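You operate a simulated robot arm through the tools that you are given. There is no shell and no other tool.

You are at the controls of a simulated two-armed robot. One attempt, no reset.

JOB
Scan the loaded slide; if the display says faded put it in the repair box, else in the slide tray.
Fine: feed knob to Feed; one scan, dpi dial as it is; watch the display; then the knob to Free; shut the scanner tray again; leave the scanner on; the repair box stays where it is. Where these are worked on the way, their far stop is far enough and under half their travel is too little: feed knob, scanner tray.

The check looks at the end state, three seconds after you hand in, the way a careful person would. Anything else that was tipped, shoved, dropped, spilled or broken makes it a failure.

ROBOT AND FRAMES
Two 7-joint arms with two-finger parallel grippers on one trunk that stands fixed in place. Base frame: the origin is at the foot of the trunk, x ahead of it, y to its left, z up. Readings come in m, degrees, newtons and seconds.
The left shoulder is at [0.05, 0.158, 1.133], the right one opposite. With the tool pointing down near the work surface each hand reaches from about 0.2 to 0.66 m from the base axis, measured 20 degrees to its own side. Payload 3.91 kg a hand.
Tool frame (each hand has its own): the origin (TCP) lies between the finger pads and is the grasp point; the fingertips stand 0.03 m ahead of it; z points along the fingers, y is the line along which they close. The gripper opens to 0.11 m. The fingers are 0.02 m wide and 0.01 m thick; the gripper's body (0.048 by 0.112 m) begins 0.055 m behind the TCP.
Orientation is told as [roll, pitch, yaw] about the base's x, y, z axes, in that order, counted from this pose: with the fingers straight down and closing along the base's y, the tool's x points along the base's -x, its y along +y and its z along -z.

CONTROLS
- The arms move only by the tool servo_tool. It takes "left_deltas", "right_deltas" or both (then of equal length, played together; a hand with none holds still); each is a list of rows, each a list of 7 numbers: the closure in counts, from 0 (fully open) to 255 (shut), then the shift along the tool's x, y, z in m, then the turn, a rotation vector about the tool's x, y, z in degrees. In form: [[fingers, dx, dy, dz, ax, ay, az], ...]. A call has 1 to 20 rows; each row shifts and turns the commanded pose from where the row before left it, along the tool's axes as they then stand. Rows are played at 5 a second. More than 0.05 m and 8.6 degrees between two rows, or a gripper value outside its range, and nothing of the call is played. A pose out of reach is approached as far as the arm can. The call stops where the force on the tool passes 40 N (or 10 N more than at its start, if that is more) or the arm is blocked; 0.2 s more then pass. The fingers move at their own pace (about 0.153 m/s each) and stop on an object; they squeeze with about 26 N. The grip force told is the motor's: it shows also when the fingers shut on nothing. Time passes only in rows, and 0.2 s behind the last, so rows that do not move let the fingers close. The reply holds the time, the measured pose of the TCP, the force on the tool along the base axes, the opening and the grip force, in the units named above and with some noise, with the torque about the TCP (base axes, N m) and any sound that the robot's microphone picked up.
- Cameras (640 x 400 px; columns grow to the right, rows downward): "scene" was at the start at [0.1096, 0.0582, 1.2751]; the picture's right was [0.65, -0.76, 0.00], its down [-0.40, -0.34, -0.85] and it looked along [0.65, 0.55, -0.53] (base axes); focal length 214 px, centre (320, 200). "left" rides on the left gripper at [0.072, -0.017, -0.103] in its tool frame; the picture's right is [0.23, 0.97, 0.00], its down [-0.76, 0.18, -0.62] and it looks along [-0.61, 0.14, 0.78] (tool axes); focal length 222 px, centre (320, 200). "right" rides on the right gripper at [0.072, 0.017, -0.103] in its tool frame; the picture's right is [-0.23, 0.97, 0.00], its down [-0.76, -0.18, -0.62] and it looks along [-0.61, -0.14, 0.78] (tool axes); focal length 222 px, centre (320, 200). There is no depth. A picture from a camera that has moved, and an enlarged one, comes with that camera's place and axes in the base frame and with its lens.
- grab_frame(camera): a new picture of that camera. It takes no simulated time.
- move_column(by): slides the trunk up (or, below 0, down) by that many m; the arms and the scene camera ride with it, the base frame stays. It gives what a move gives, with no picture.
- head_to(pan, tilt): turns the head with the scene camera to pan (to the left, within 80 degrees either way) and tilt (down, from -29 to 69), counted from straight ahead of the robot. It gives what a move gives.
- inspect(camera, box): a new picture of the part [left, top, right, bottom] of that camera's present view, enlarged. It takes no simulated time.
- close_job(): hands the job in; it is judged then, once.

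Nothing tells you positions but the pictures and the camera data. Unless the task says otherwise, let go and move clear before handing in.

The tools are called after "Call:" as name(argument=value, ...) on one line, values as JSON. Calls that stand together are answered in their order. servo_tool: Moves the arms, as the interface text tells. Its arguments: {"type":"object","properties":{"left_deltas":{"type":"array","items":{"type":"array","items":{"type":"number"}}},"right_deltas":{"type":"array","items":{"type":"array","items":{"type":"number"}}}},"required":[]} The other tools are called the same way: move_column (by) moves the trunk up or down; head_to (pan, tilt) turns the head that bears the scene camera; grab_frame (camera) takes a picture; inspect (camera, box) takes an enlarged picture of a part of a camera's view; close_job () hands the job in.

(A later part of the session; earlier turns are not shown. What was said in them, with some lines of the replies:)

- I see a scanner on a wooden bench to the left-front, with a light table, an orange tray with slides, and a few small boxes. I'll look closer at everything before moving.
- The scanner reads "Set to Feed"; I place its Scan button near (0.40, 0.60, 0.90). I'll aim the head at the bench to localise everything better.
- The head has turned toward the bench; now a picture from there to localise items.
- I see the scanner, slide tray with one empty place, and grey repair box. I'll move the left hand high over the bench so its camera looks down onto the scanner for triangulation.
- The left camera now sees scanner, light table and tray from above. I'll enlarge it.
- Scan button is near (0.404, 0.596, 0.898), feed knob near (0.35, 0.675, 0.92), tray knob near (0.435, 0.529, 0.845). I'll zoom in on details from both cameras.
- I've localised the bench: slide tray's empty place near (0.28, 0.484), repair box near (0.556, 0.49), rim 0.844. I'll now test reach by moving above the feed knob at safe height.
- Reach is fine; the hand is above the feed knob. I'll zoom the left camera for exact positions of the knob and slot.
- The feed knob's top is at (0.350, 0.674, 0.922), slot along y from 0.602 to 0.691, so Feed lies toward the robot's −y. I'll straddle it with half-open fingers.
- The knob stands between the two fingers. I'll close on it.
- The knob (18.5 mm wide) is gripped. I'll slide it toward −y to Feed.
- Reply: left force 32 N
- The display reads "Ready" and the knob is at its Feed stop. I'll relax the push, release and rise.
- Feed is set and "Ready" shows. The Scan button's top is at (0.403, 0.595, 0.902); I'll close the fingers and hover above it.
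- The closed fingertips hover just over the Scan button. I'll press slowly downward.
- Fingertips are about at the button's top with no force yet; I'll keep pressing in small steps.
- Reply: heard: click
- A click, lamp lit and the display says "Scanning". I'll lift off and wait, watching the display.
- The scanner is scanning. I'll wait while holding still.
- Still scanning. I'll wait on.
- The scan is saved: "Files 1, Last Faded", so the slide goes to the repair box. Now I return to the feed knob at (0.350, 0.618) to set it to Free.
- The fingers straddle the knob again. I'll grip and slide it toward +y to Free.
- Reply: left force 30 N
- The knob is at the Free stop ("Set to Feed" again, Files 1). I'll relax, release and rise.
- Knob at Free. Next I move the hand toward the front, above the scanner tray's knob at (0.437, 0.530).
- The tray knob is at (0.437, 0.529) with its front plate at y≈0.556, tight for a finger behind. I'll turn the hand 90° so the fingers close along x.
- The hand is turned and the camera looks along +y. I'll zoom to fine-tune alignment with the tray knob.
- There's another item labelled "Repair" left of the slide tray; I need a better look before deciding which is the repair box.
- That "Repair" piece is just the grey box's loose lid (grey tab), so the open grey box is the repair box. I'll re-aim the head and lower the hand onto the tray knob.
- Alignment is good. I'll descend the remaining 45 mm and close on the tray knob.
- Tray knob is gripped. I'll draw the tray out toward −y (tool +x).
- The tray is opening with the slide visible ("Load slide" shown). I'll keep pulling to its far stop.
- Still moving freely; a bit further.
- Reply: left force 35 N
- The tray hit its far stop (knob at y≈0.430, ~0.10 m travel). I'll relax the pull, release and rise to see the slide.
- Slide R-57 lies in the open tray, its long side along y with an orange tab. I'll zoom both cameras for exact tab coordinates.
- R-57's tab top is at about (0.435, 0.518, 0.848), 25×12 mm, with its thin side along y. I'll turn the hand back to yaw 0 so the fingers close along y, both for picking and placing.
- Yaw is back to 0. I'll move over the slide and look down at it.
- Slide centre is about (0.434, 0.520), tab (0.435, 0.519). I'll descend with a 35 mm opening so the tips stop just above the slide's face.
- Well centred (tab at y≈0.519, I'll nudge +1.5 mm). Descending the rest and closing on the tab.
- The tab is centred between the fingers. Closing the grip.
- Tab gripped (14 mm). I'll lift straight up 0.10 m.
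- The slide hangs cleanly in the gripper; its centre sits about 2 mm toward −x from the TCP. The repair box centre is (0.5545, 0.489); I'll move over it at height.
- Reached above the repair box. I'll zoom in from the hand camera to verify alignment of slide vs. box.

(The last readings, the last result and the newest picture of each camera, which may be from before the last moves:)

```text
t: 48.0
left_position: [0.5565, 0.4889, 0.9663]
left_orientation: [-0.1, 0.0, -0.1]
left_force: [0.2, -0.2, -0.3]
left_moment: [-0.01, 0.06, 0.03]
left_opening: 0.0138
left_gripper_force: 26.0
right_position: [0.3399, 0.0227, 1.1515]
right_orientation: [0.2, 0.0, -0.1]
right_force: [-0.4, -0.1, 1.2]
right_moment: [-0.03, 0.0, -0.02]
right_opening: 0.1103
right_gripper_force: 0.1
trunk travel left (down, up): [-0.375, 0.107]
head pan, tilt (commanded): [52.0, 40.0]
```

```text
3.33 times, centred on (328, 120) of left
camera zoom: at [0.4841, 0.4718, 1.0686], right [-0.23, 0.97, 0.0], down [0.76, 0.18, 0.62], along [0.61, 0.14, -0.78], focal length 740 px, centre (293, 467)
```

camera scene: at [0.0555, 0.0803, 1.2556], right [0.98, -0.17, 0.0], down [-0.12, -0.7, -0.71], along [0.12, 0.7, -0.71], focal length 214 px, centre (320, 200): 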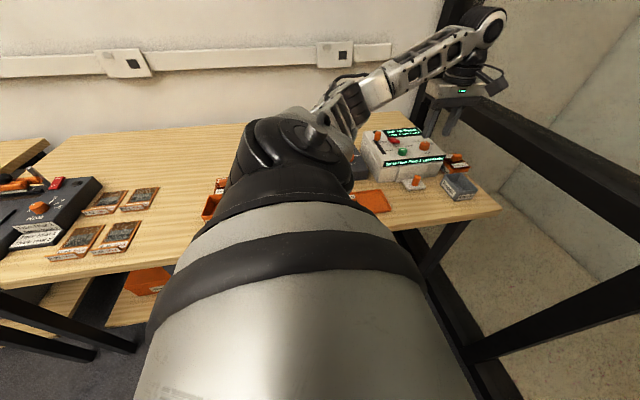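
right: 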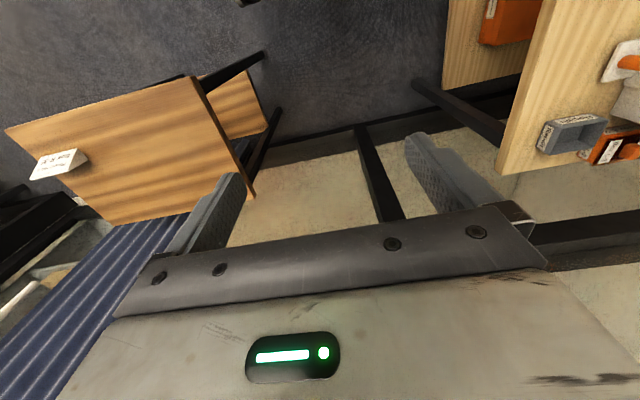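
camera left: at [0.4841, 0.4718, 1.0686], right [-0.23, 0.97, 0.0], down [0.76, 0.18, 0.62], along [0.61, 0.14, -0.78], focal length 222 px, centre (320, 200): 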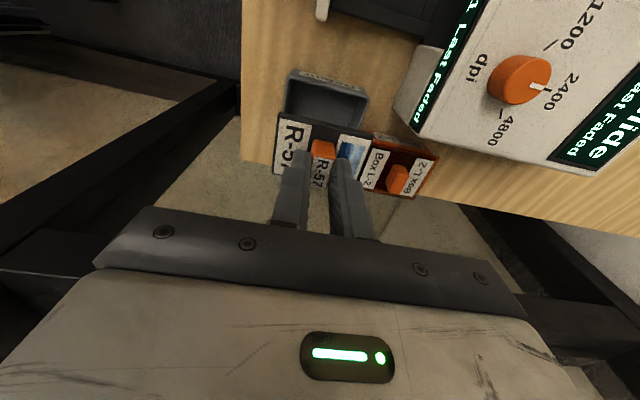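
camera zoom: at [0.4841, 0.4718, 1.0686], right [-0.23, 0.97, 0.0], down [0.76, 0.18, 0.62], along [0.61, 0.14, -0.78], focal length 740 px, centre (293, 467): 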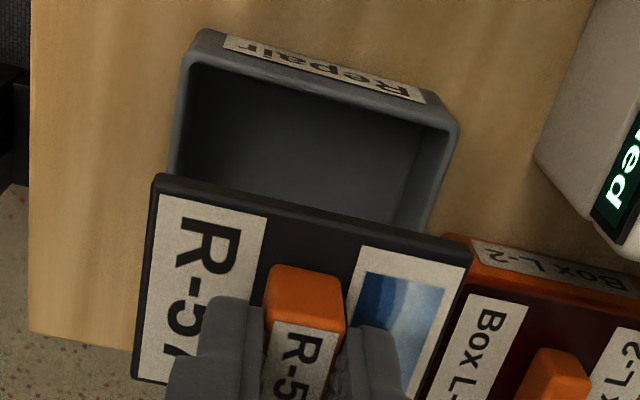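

Slide centre is about (0.554, 0.4875) and the box about (0.556, 0.491). I'll nudge +2 mm x, +3.5 mm y, then lower to just above the rim and recheck.

Call:
servo_tool(left_deltas=[[255, -0.002, 0.0035, 0, 0, 0, 0], [255, 0, 0, 0.02, 0, 0, 0], [255, 0, 0, 0.02, 0, 0, 0], [255, 0, 0, 0.02, 0, 0, 0], [255, 0, 0, 0.01, 0, 0, 0], [255, 0, 0, 0, 0, 0, 0], [255, 0, 0, 0, 0, 0, 0]])

Call:
inspect(camera="left", box=[246, 80, 406, 200])

Call:
inspect(camera="scene", box=[330, 140, 410, 190])

```text
t: 49.6
left_position: [0.5586, 0.4932, 0.895]
left_orientation: [0.0, 0.0, -0.2]
left_force: [0.4, 0.1, -0.4]
left_moment: [-0.02, 0.0, -0.03]
left_opening: 0.0139
left_gripper_force: 25.8
right_position: [0.3417, 0.0216, 1.153]
right_orientation: [0.1, 0.0, 0.0]
right_force: [0.1, 0.2, -0.2]
right_moment: [0.01, -0.03, 0.0]
right_opening: 0.1103
right_gripper_force: 0.1
trunk travel left (down, up): [-0.375, 0.107]
head pan, tilt (commanded): [52.0, 40.0]
```

```text
3.33 times, centred on (326, 140) of left
camera zoom: at [0.4864, 0.4753, 0.9981], right [-0.23, 0.97, 0.0], down [0.76, 0.18, 0.62], along [0.61, 0.14, -0.78], focal length 740 px, centre (300, 400)
```

zoom: 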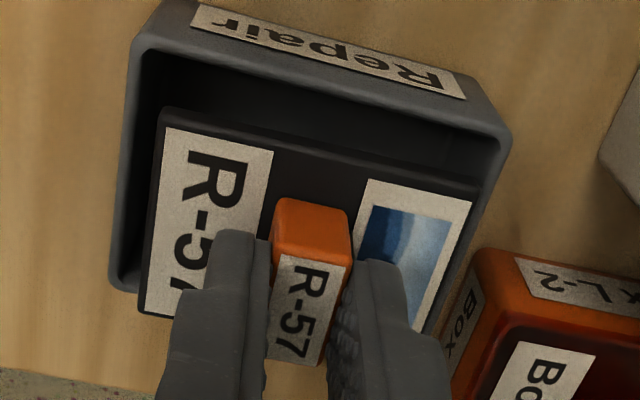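

```text
8.00 times, centred on (370, 165) of scene
camera zoom: at [0.0937, 0.0672, 1.2628], right [0.79, -0.62, 0.0], down [-0.4, -0.51, -0.77], along [0.47, 0.6, -0.64], focal length 1716 px, centre (-80, 480)
```

zoom: 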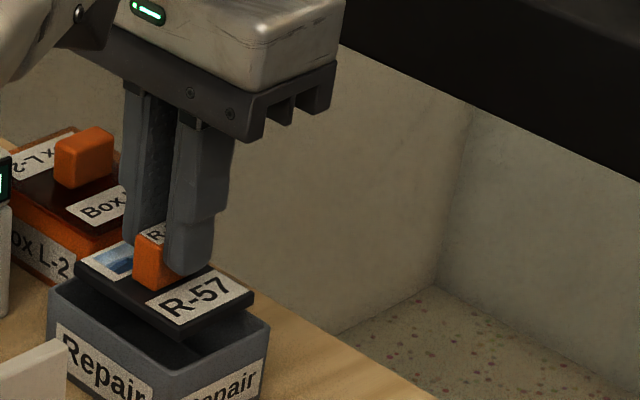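

Slide is parallel to the box and within about 1 mm of its centre. I'll correct by −1 mm each and lower into the box.

Call:
servo_tool(left_deltas=[[255, 0.001, -0.001, 0, 0, 0, 0], [255, 0, 0, 0.01, 0, 0, 0], [255, 0, 0, 0.01, 0, 0, 0], [255, 0, 0, 0.01, 0, 0, 0], [255, 0, 0, 0.005, 0, 0, 0], [255, 0, 0, 0, 0, 0, 0]])

Call:
inspect(camera="left", box=[246, 80, 406, 200])

Call:
inspect(camera="scene", box=[330, 140, 410, 190])

```text
t: 51.0
left_position: [0.5571, 0.4931, 0.8588]
left_orientation: [0.0, 0.0, -0.1]
left_force: [0.2, 0.0, -0.6]
left_moment: [0.01, 0.03, 0.0]
left_opening: 0.014
left_gripper_force: 25.7
right_position: [0.3405, 0.0229, 1.1519]
right_orientation: [0.0, 0.0, 0.0]
right_force: [0.7, -0.5, -0.1]
right_moment: [0.0, -0.01, 0.0]
right_opening: 0.11
right_gripper_force: 0.0
trunk travel left (down, up): [-0.375, 0.107]
head pan, tilt (commanded): [52.0, 40.0]
```

```text
3.33 times, centred on (326, 140) of left
camera zoom: at [0.4847, 0.4757, 0.963], right [-0.23, 0.97, 0.0], down [0.76, 0.18, 0.62], along [0.61, 0.14, -0.78], focal length 740 px, centre (300, 400)
```

zoom: 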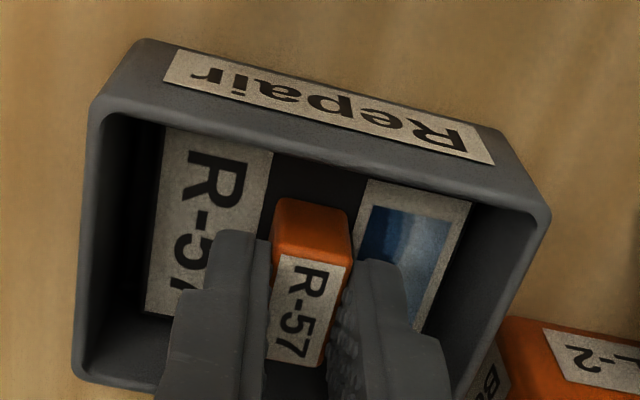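

```text
8.00 times, centred on (370, 165) of scene
camera zoom: at [0.0937, 0.0672, 1.2628], right [0.79, -0.62, 0.0], down [-0.4, -0.51, -0.77], along [0.47, 0.6, -0.64], focal length 1716 px, centre (-80, 480)
```

zoom: 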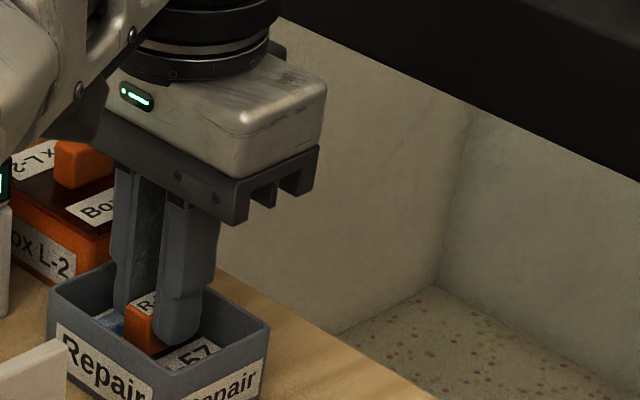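

The slide is inside the box with no contact. I'll lower a few mm at a time to the floor.

Call:
servo_tool(left_deltas=[[255, 0, 0, 0.003, 0, 0, 0], [255, 0, 0, 0.003, 0, 0, 0], [255, 0, 0, 0, 0, 0, 0]])

```text
t: 51.8
left_position: [0.5565, 0.4933, 0.8524]
left_orientation: [0.0, 0.0, -0.1]
left_force: [0.9, 0.4, -0.2]
left_moment: [0.0, -0.02, -0.03]
left_opening: 0.0139
left_gripper_force: 26.4
right_position: [0.3409, 0.0232, 1.1524]
right_orientation: [0.1, 0.0, -0.1]
right_force: [1.3, 0.1, -0.1]
right_moment: [0.03, -0.03, 0.0]
right_opening: 0.1098
right_gripper_force: 0.0
trunk travel left (down, up): [-0.375, 0.107]
head pan, tilt (commanded): [52.0, 40.0]
```

No contact yet; continuing down slowly.

Call:
servo_tool(left_deltas=[[255, 0, 0, 0.002, 0, 0, 0], [255, 0, 0, 0.002, 0, 0, 0], [255, 0, 0, 0, 0, 0, 0]])

```text
t: 52.6
left_position: [0.5566, 0.4928, 0.8514]
left_orientation: [0.2, -0.3, -0.1]
left_force: [-1.4, 0.7, 8.0]
left_moment: [-0.01, 0.15, -0.01]
left_opening: 0.0139
left_gripper_force: 25.9
right_position: [0.3397, 0.0206, 1.1513]
right_orientation: [0.1, -0.1, 0.1]
right_force: [0.5, -0.1, 0.5]
right_moment: [-0.01, -0.02, 0.0]
right_opening: 0.1101
right_gripper_force: 0.0
trunk travel left (down, up): [-0.375, 0.107]
head pan, tilt (commanded): [52.0, 40.0]
```

Floor contact (8 N). I'll ease off, open a little only (to clear the tab inside the box), and lift straight up.

Call:
servo_tool(left_deltas=[[255, 0, 0, -0.002, 0, 0, 0], [255, 0, 0, 0, 0, 0, 0], [190, 0, 0, 0, 0, 0, 0], [190, 0, 0, 0, 0, 0, 0], [190, 0, 0, 0, 0, 0, 0], [190, 0, 0, -0.01, 0, 0, 0], [190, 0, 0, -0.02, 0, 0, 0], [190, 0, 0, -0.03, 0, 0, 0], [190, 0, 0, -0.03, 0, 0, 0], [190, 0, 0, -0.03, 0, 0, 0], [190, 0, 0, 0, 0, 0, 0]])

Call:
inspect(camera="left", box=[236, 60, 396, 180])

Call:
inspect(camera="scene", box=[310, 140, 430, 215])

```text
t: 55.0
left_position: [0.5583, 0.4939, 0.9712]
left_orientation: [0.0, 0.0, -0.1]
left_force: [-0.1, 0.3, -0.6]
left_moment: [-0.02, 0.01, 0.01]
left_opening: 0.0284
left_gripper_force: 0.0
right_position: [0.3411, 0.0215, 1.1524]
right_orientation: [0.1, 0.0, 0.0]
right_force: [-0.4, -0.1, -0.1]
right_moment: [-0.01, 0.0, 0.0]
right_opening: 0.1101
right_gripper_force: 0.0
trunk travel left (down, up): [-0.375, 0.107]
head pan, tilt (commanded): [52.0, 40.0]
```

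```text
3.33 times, centred on (316, 120) of left
camera zoom: at [0.4862, 0.4756, 1.0747], right [-0.23, 0.97, 0.0], down [0.76, 0.18, 0.62], along [0.61, 0.14, -0.78], focal length 740 px, centre (333, 467)
```

zoom: 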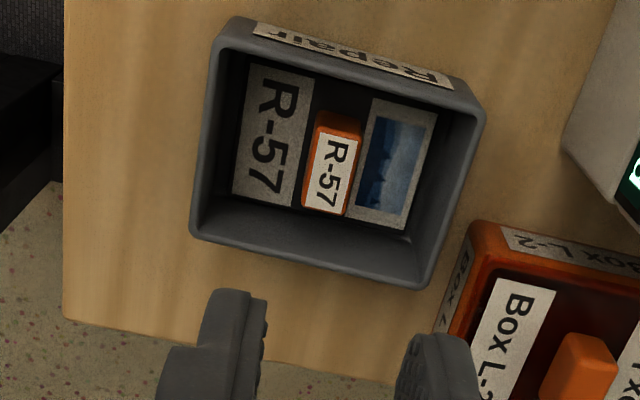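

```text
5.33 times, centred on (370, 178) of scene
camera zoom: at [0.0937, 0.0672, 1.2628], right [0.79, -0.62, 0.0], down [-0.4, -0.51, -0.77], along [0.47, 0.6, -0.64], focal length 1144 px, centre (53, 320)
```

zoom: 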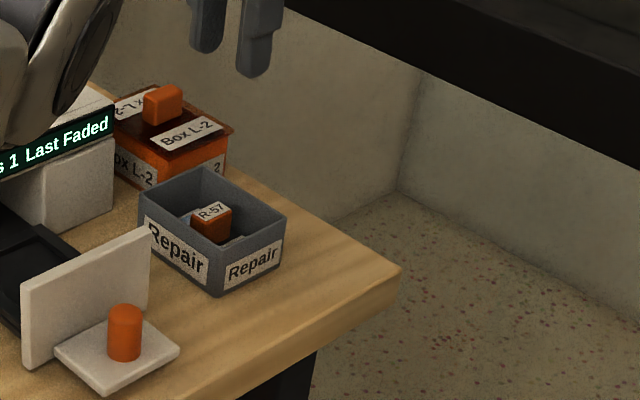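

R-57 lies flat in the repair box. Now I'll shut the tray: fingers closed, go in front of its knob and push it in along +y.

Call:
servo_tool(left_deltas=[[190, 0.0245, -0.0208, 0, 0, 0, 0], [190, 0.0245, -0.0208, 0, 0, 0, 0], [255, 0.0245, -0.0208, 0, 0, 0, 0], [255, 0.0245, -0.0208, 0, 0, 0, 0], [255, 0.0245, -0.0208, 0, 0, 0, 0], [255, 0, 0, 0, 0, 0, 0], [255, 0, 0, 0, 0, 0, 0]])

Call:
inspect(camera="left", box=[224, 20, 416, 140])

Call:
inspect(camera="scene", box=[270, 130, 430, 230])

```text
t: 56.6
left_position: [0.4328, 0.3877, 0.9716]
left_orientation: [-0.1, 0.1, 0.0]
left_force: [-0.4, -0.6, -0.1]
left_moment: [-0.02, -0.04, -0.02]
left_opening: 0.0003
left_gripper_force: 26.1
right_position: [0.3405, 0.0217, 1.1521]
right_orientation: [0.1, 0.1, -0.1]
right_force: [0.2, 0.5, 0.1]
right_moment: [0.0, 0.0, 0.02]
right_opening: 0.11
right_gripper_force: 0.2
trunk travel left (down, up): [-0.375, 0.107]
head pan, tilt (commanded): [52.0, 40.0]
```

```text
3.33 times, centred on (320, 80) of left
camera zoom: at [0.3612, 0.3698, 1.0737], right [-0.23, 0.97, 0.0], down [0.76, 0.18, 0.62], along [0.61, 0.14, -0.78], focal length 740 px, centre (320, 600)
```

zoom: 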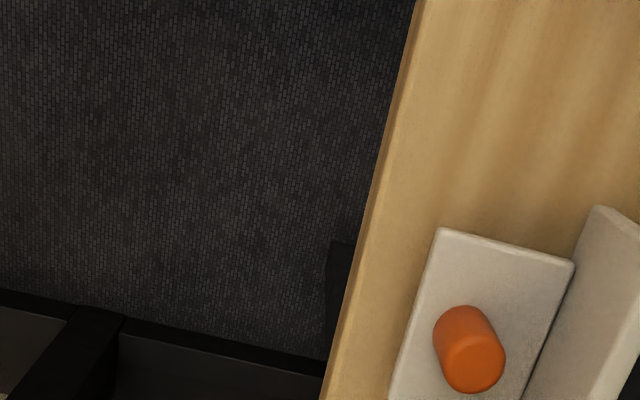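

```text
4.00 times, centred on (350, 180) of scene
camera zoom: at [0.0937, 0.0671, 1.2628], right [0.79, -0.62, 0.0], down [-0.4, -0.51, -0.77], along [0.47, 0.6, -0.64], focal length 858 px, centre (200, 280)
```

zoom: 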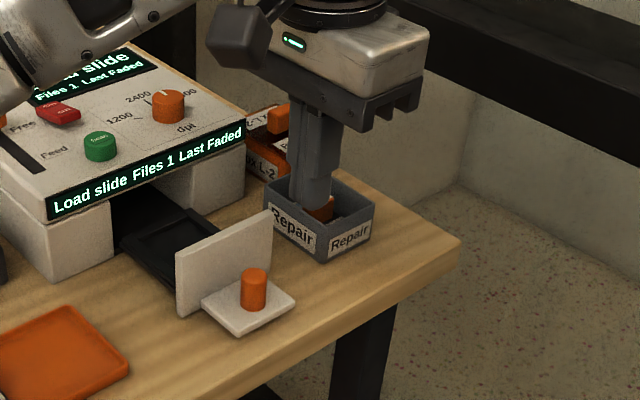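

The tray knob is at about (0.435, 0.435). I'll align x, descend in front of it to tip height 0.825.

Call:
servo_tool(left_deltas=[[255, -0.0025, 0, 0.03, 0, 0, 0], [255, 0, 0, 0.03, 0, 0, 0], [255, 0, 0, 0.03, 0, 0, 0], [255, 0, 0, 0.018, 0, 0, 0], [255, 0, 0, 0.008, 0, 0, 0], [255, 0, 0, 0, 0, 0, 0]])

Call:
grab_frame(camera="left")

Call:
inspect(camera="scene", box=[290, 150, 410, 225])

```text
t: 58.0
left_position: [0.4362, 0.3886, 0.856]
left_orientation: [0.0, 0.0, -0.1]
left_force: [-0.2, -0.9, 0.1]
left_moment: [-0.03, 0.01, 0.01]
left_opening: 0.0
left_gripper_force: 26.0
right_position: [0.3404, 0.0226, 1.1526]
right_orientation: [0.0, 0.0, 0.0]
right_force: [-0.1, -1.1, -0.3]
right_moment: [-0.01, -0.01, 0.03]
right_opening: 0.1101
right_gripper_force: 0.0
trunk travel left (down, up): [-0.375, 0.107]
head pan, tilt (commanded): [52.0, 40.0]
```

```text
taken
camera left: at [0.3641, 0.3712, 0.9589], right [-0.23, 0.97, 0.0], down [0.76, 0.18, 0.62], along [0.61, 0.14, -0.78], focal length 222 px, centre (320, 200)
```

left: 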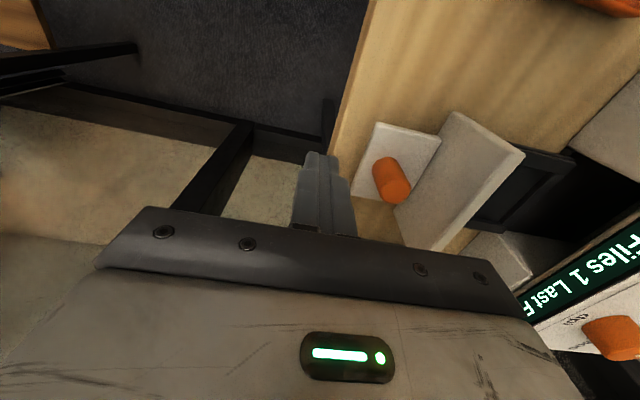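

```text
5.33 times, centred on (350, 188) of scene
camera zoom: at [0.0937, 0.0672, 1.2628], right [0.79, -0.62, 0.0], down [-0.4, -0.51, -0.77], along [0.47, 0.6, -0.64], focal length 1144 px, centre (160, 267)
```

zoom: 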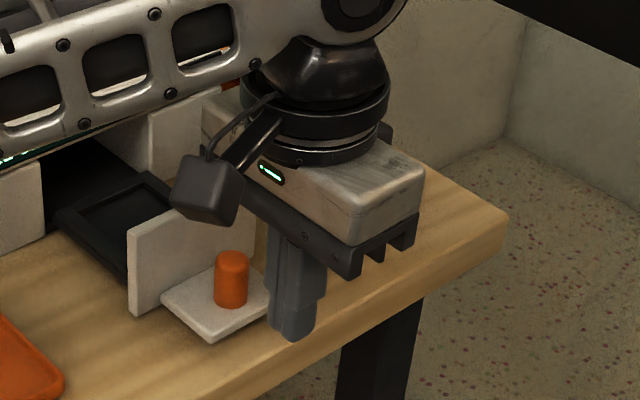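

Fingers stand in front of the tray knob. Pushing +y in 10 mm steps.

Call:
servo_tool(left_deltas=[[255, 0, 0.01, 0, 0, 0, 0], [255, 0, 0.01, 0, 0, 0, 0], [255, 0, 0.01, 0, 0, 0, 0], [255, 0, 0.01, 0, 0, 0, 0], [255, 0, 0.01, 0, 0, 0, 0], [255, 0, 0, 0, 0, 0, 0]])

Call:
inspect(camera="scene", box=[290, 140, 410, 215])

Call:
inspect(camera="left", box=[240, 80, 480, 230])

```text
t: 59.4
left_position: [0.4351, 0.4399, 0.8565]
left_orientation: [0.0, -0.1, 0.1]
left_force: [-0.5, -0.4, 0.0]
left_moment: [0.03, -0.05, 0.04]
left_opening: 0.0
left_gripper_force: 26.5
right_position: [0.3399, 0.0215, 1.1512]
right_orientation: [0.1, 0.0, 0.1]
right_force: [0.3, 0.3, 1.0]
right_moment: [0.02, 0.01, -0.01]
right_opening: 0.1099
right_gripper_force: 0.2
trunk travel left (down, up): [-0.375, 0.107]
head pan, tilt (commanded): [52.0, 40.0]
```

```text
5.33 times, centred on (350, 178) of scene
camera zoom: at [0.0936, 0.0671, 1.2628], right [0.79, -0.62, 0.0], down [-0.4, -0.51, -0.77], along [0.47, 0.6, -0.64], focal length 1144 px, centre (160, 320)
```

zoom: 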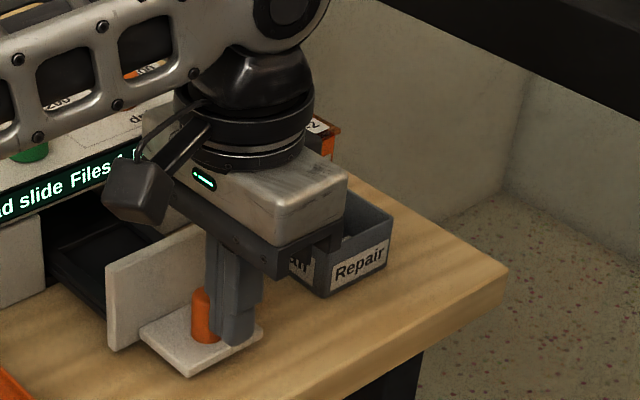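

```text
2.67 times, centred on (360, 155) of left
camera zoom: at [0.3647, 0.4222, 0.9592], right [-0.23, 0.97, 0.0], down [0.76, 0.18, 0.62], along [0.61, 0.14, -0.78], focal length 592 px, centre (213, 320)
```

zoom: 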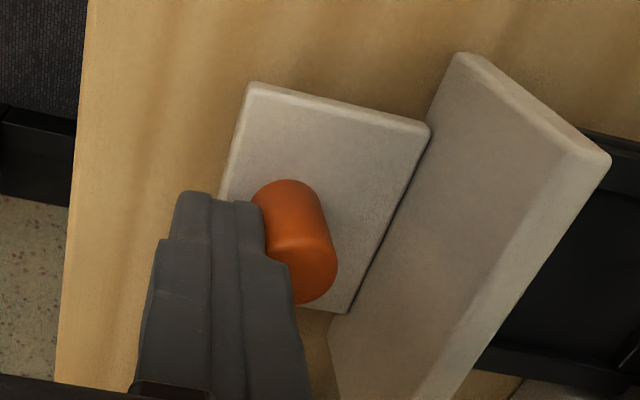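

The tray moves in. Continuing to push.

Call:
servo_tool(left_deltas=[[255, 0, 0.01, 0, 0, 0, 0], [255, 0, 0.01, 0, 0, 0, 0], [255, 0, 0.01, 0, 0, 0, 0], [255, 0, 0.01, 0, 0, 0, 0], [255, 0, 0.01, 0, 0, 0, 0], [255, 0, 0.01, 0, 0, 0, 0], [255, 0, 0, 0, 0, 0, 0]])

Call:
inspect(camera="scene", box=[290, 140, 410, 215])

```text
t: 61.0
left_position: [0.4382, 0.4994, 0.8556]
left_orientation: [-0.1, 0.0, -0.1]
left_force: [0.7, 0.9, -0.5]
left_moment: [0.04, 0.03, -0.03]
left_opening: 0.0001
left_gripper_force: 25.9
right_position: [0.3402, 0.0232, 1.1512]
right_orientation: [0.1, -0.1, 0.0]
right_force: [0.3, -0.2, 0.1]
right_moment: [0.01, -0.01, -0.02]
right_opening: 0.11
right_gripper_force: 0.1
trunk travel left (down, up): [-0.375, 0.107]
head pan, tilt (commanded): [52.0, 40.0]
```

```text
5.33 times, centred on (350, 178) of scene
camera zoom: at [0.0937, 0.0672, 1.2628], right [0.79, -0.62, 0.0], down [-0.4, -0.51, -0.77], along [0.47, 0.6, -0.64], focal length 1144 px, centre (160, 320)
```

zoom: 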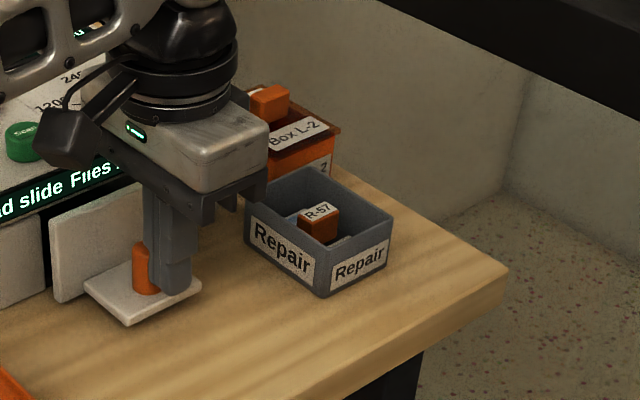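

Nearly shut. I'll push the last centimetre gently to the stop.

Call:
servo_tool(left_deltas=[[255, 0.001, 0.004, 0, 0, 0, 0], [255, 0, 0.004, 0, 0, 0, 0], [255, 0, 0.003, 0, 0, 0, 0], [255, 0, 0, 0, 0, 0, 0]])

Call:
inspect(camera="scene", box=[290, 140, 410, 215])

```text
t: 62.0
left_position: [0.4373, 0.5093, 0.8564]
left_orientation: [0.0, 0.0, 0.0]
left_force: [-0.2, -0.3, -0.1]
left_moment: [0.0, -0.02, 0.0]
left_opening: 0.0
left_gripper_force: 26.2
right_position: [0.341, 0.0219, 1.1515]
right_orientation: [0.1, 0.0, 0.2]
right_force: [0.6, 0.0, -0.4]
right_moment: [0.0, -0.04, -0.01]
right_opening: 0.1099
right_gripper_force: 0.1
trunk travel left (down, up): [-0.375, 0.107]
head pan, tilt (commanded): [52.0, 40.0]
```

```text
5.33 times, centred on (350, 178) of scene
camera zoom: at [0.0937, 0.0672, 1.2628], right [0.79, -0.62, 0.0], down [-0.4, -0.51, -0.77], along [0.47, 0.6, -0.64], focal length 1144 px, centre (160, 320)
```

zoom: 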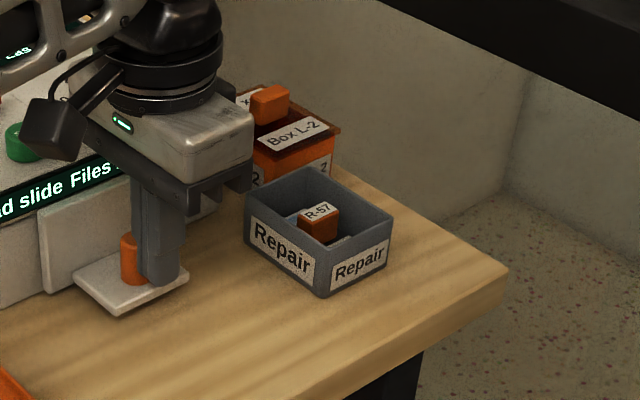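

No stop felt yet; a few more millimetres.

Call:
servo_tool(left_deltas=[[255, 0, 0.003, 0, 0, 0, 0], [255, 0, 0.002, 0, 0, 0, 0], [255, 0, 0.002, 0, 0, 0, 0], [255, 0, 0, 0, 0, 0, 0]])

Call:
inspect(camera="scene", box=[290, 140, 410, 215])

Call:
inspect(camera="left", box=[240, 80, 480, 230])

```text
t: 63.0
left_position: [0.4372, 0.5114, 0.8554]
left_orientation: [-0.4, 0.0, -0.3]
left_force: [-1.0, -25.0, -1.5]
left_moment: [-0.52, 0.02, 0.03]
left_opening: 0.0
left_gripper_force: 26.0
right_position: [0.3413, 0.0201, 1.1523]
right_orientation: [0.2, 0.0, 0.0]
right_force: [-0.3, 0.3, 0.0]
right_moment: [-0.02, 0.0, 0.02]
right_opening: 0.11
right_gripper_force: 0.1
trunk travel left (down, up): [-0.375, 0.107]
head pan, tilt (commanded): [52.0, 40.0]
```

```text
5.33 times, centred on (350, 178) of scene
camera zoom: at [0.0937, 0.0651, 1.2629], right [0.79, -0.62, 0.0], down [-0.4, -0.5, -0.77], along [0.47, 0.6, -0.64], focal length 1144 px, centre (160, 320)
```

zoom: 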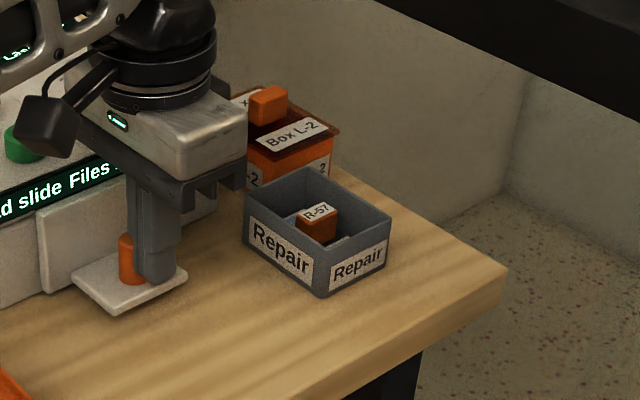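

```text
2.67 times, centred on (360, 155) of left
camera zoom: at [0.3647, 0.4953, 0.9599], right [-0.22, 0.98, -0.01], down [0.76, 0.18, 0.62], along [0.61, 0.13, -0.78], focal length 592 px, centre (213, 320)
```

zoom: 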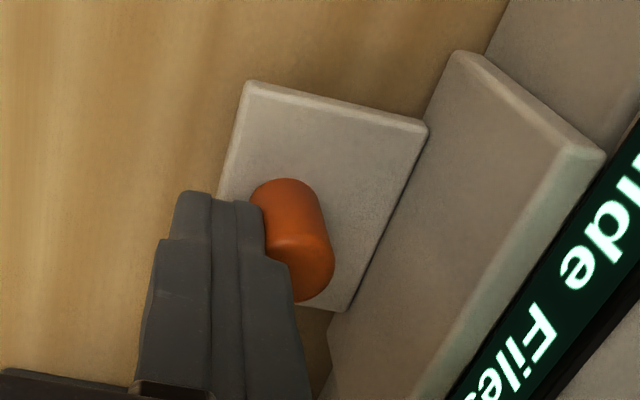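

Tray is shut against its stop (25 N). I'll back off, rise and move the hand clear, then check the scene.

Call:
servo_tool(left_deltas=[[255, 0, -0.007, 0, 0, 0, 0], [255, 0, -0.015, 0, 0, 0, 0], [255, 0, -0.02, 0, 0, 0, 0], [255, 0, 0, -0.03, 0, 0, 0], [255, 0, 0, -0.04, 0, 0, 0], [255, 0, 0, -0.04, 0, 0, 0], [255, 0, 0, -0.04, 0, 0, 0], [200, 0.03, 0, 0, 0, 0, 0], [150, 0.03, 0, 0, 0, 0, 0], [100, 0.03, 0, 0, 0, 0, 0], [100, 0, 0, 0, 0, 0, 0]])

Call:
grab_frame(camera="left")

Call:
inspect(camera="scene", box=[250, 120, 410, 220])

```text
t: 65.4
left_position: [0.3454, 0.4749, 1.0061]
left_orientation: [0.0, 0.0, 0.0]
left_force: [-1.3, 1.1, -0.6]
left_moment: [-0.01, -0.03, 0.01]
left_opening: 0.067
left_gripper_force: 0.1
right_position: [0.3398, 0.0218, 1.1502]
right_orientation: [0.0, 0.0, 0.0]
right_force: [0.3, 0.0, 1.4]
right_moment: [-0.04, 0.0, 0.0]
right_opening: 0.11
right_gripper_force: 0.0
trunk travel left (down, up): [-0.375, 0.107]
head pan, tilt (commanded): [52.0, 40.0]
```

```text
taken
camera left: at [0.2742, 0.4578, 1.1095], right [-0.23, 0.97, 0.0], down [0.76, 0.18, 0.62], along [0.61, 0.14, -0.78], focal length 222 px, centre (320, 200)
```

left: 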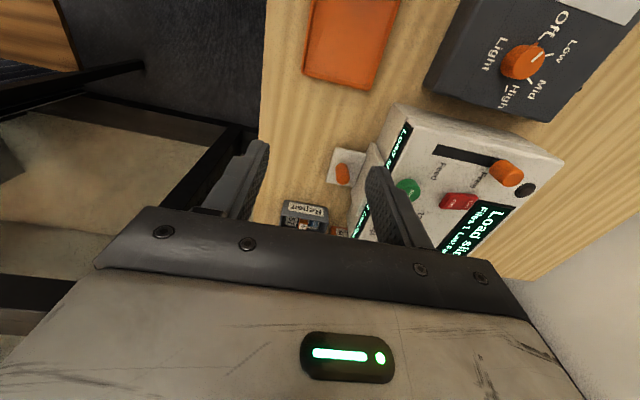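

```text
4.00 times, centred on (330, 170) of scene
camera zoom: at [0.0937, 0.0674, 1.2628], right [0.79, -0.62, 0.0], down [-0.4, -0.51, -0.77], along [0.47, 0.6, -0.64], focal length 858 px, centre (280, 320)
```

zoom: 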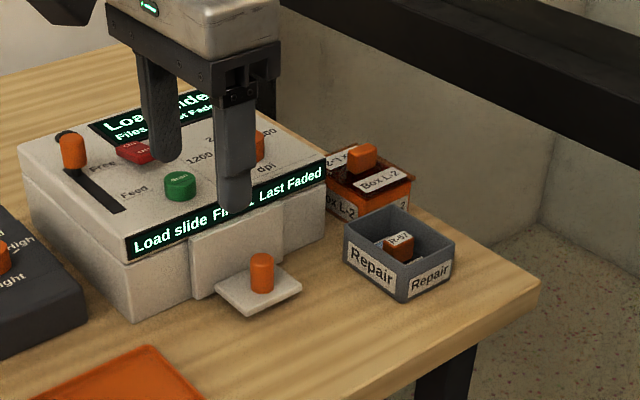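

The tray is shut, knob at Free, slide in the repair box, scanner on. I'll raise the hand further clear and do a final check.

Call:
servo_tool(left_deltas=[[60, 0, -0.02, -0.03, 0, 0, 0], [0, 0, -0.02, -0.03, 0, 0, 0], [0, 0, -0.02, -0.03, 0, 0, 0], [0, 0, 0, 0, 0, 0, 0], [0, 0, 0, 0, 0, 0, 0]])

Call:
head_to(pan=62, tilt=38)

Call:
inspect(camera="scene", box=[280, 130, 440, 230])

Call:
grab_frame(camera="scene")

Call:
inspect(camera="left", box=[270, 40, 510, 230])

```text
t: 66.6
left_position: [0.3467, 0.4147, 1.0942]
left_orientation: [0.1, 0.1, 0.0]
left_force: [-0.1, 0.6, -0.1]
left_moment: [0.0, 0.03, 0.01]
left_opening: 0.1102
left_gripper_force: 0.0
right_position: [0.3407, 0.0215, 1.1524]
right_orientation: [0.0, -0.1, 0.0]
right_force: [1.2, 0.3, -0.7]
right_moment: [-0.02, 0.02, 0.02]
right_opening: 0.1102
right_gripper_force: 0.0
trunk travel left (down, up): [-0.375, 0.107]
head pan, tilt (commanded): [52.0, 40.0]
```

```text
t: 67.3
left_position: [0.3457, 0.4131, 1.0944]
left_orientation: [0.1, 0.0, 0.0]
left_force: [0.1, 0.0, 0.1]
left_moment: [0.01, -0.01, 0.05]
left_opening: 0.1101
left_gripper_force: 0.1
right_position: [0.3397, 0.0217, 1.1513]
right_orientation: [0.1, 0.0, 0.0]
right_force: [0.6, 0.6, 0.6]
right_moment: [-0.04, -0.01, -0.02]
right_opening: 0.11
right_gripper_force: 0.0
trunk travel left (down, up): [-0.375, 0.107]
head pan, tilt (commanded): [62.0, 38.0]
```

```text
4.00 times, centred on (360, 180) of scene
camera zoom: at [0.0819, 0.0764, 1.2658], right [0.88, -0.47, 0.0], down [-0.29, -0.54, -0.79], along [0.37, 0.7, -0.62], focal length 858 px, centre (160, 280)
```

zoom: 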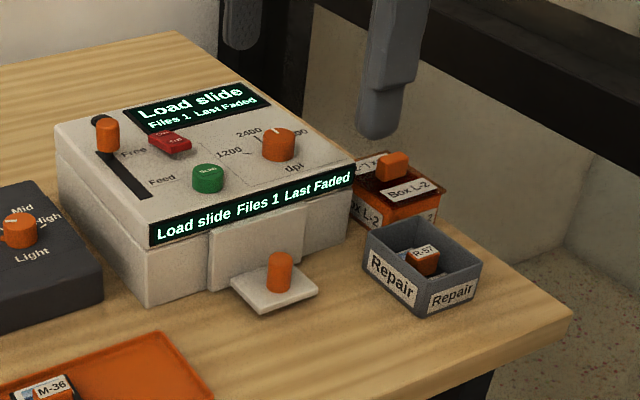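

```text
taken
camera scene: at [0.0819, 0.0764, 1.2658], right [0.88, -0.47, 0.0], down [-0.29, -0.54, -0.79], along [0.37, 0.7, -0.62], focal length 214 px, centre (320, 200)
```

scene: 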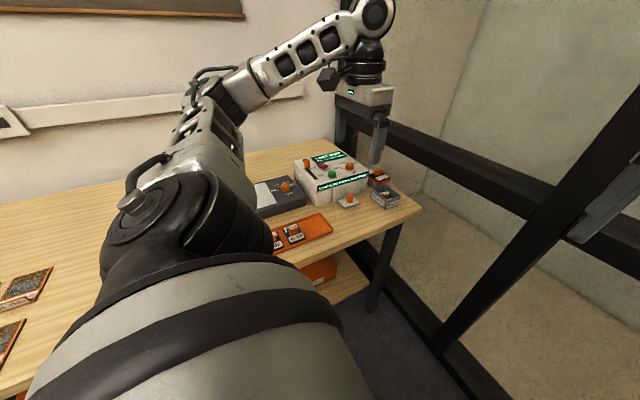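

```text
2.11 times, centred on (390, 135) of left
camera zoom: at [0.2736, 0.396, 1.1989], right [-0.23, 0.97, 0.0], down [0.76, 0.18, 0.62], along [0.61, 0.14, -0.78], focal length 468 px, centre (173, 337)
```

zoom: 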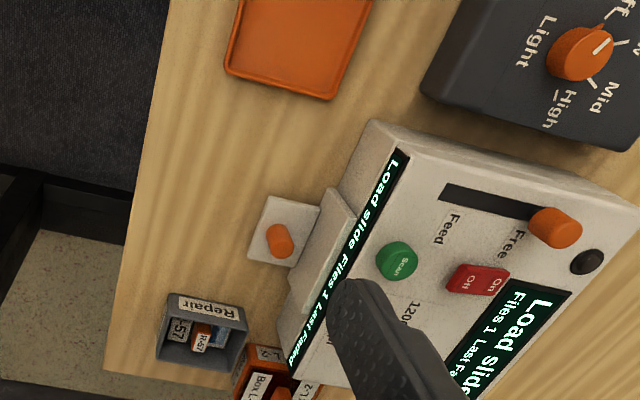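

Everything matches the goal: tray knob back at its original shut position, feed knob at Free, scanner on with "Files 1, Last Faded", dpi dial untouched, R-57 in the repair box, which hasn't moved, and the hands are clear. Handing in.

Call:
close_job()

```text
The job is handed in.
```

The job is done and handed in: the display said "Faded", so slide R-57 is now in the repair box. I haven't seen the check's verdict.

- **Scan:** I set the feed knob to Feed and pressed Scan once, leaving the dpi dial as it was. The display then showed "Saved, Files 1, Last Faded".
- **Slide:** I moved the feed knob to Free, pulled the scanner tray to its far stop and took the slide out. R-57 lies flat in the open grey box labelled "Repair". That box looks unmoved in the before and after pictures.
- **Scanner:** The tray is shut against its stop, the feed knob is at Free and the scanner is still on. The display now reads "Load slide", as the tray is empty.

A loose lid labelled "Repair" also lies beside the slide tray. I took it to belong to the grey box and left it alone. Both hands are clear of the bench, and I saw nothing else tipped, dropped or moved.
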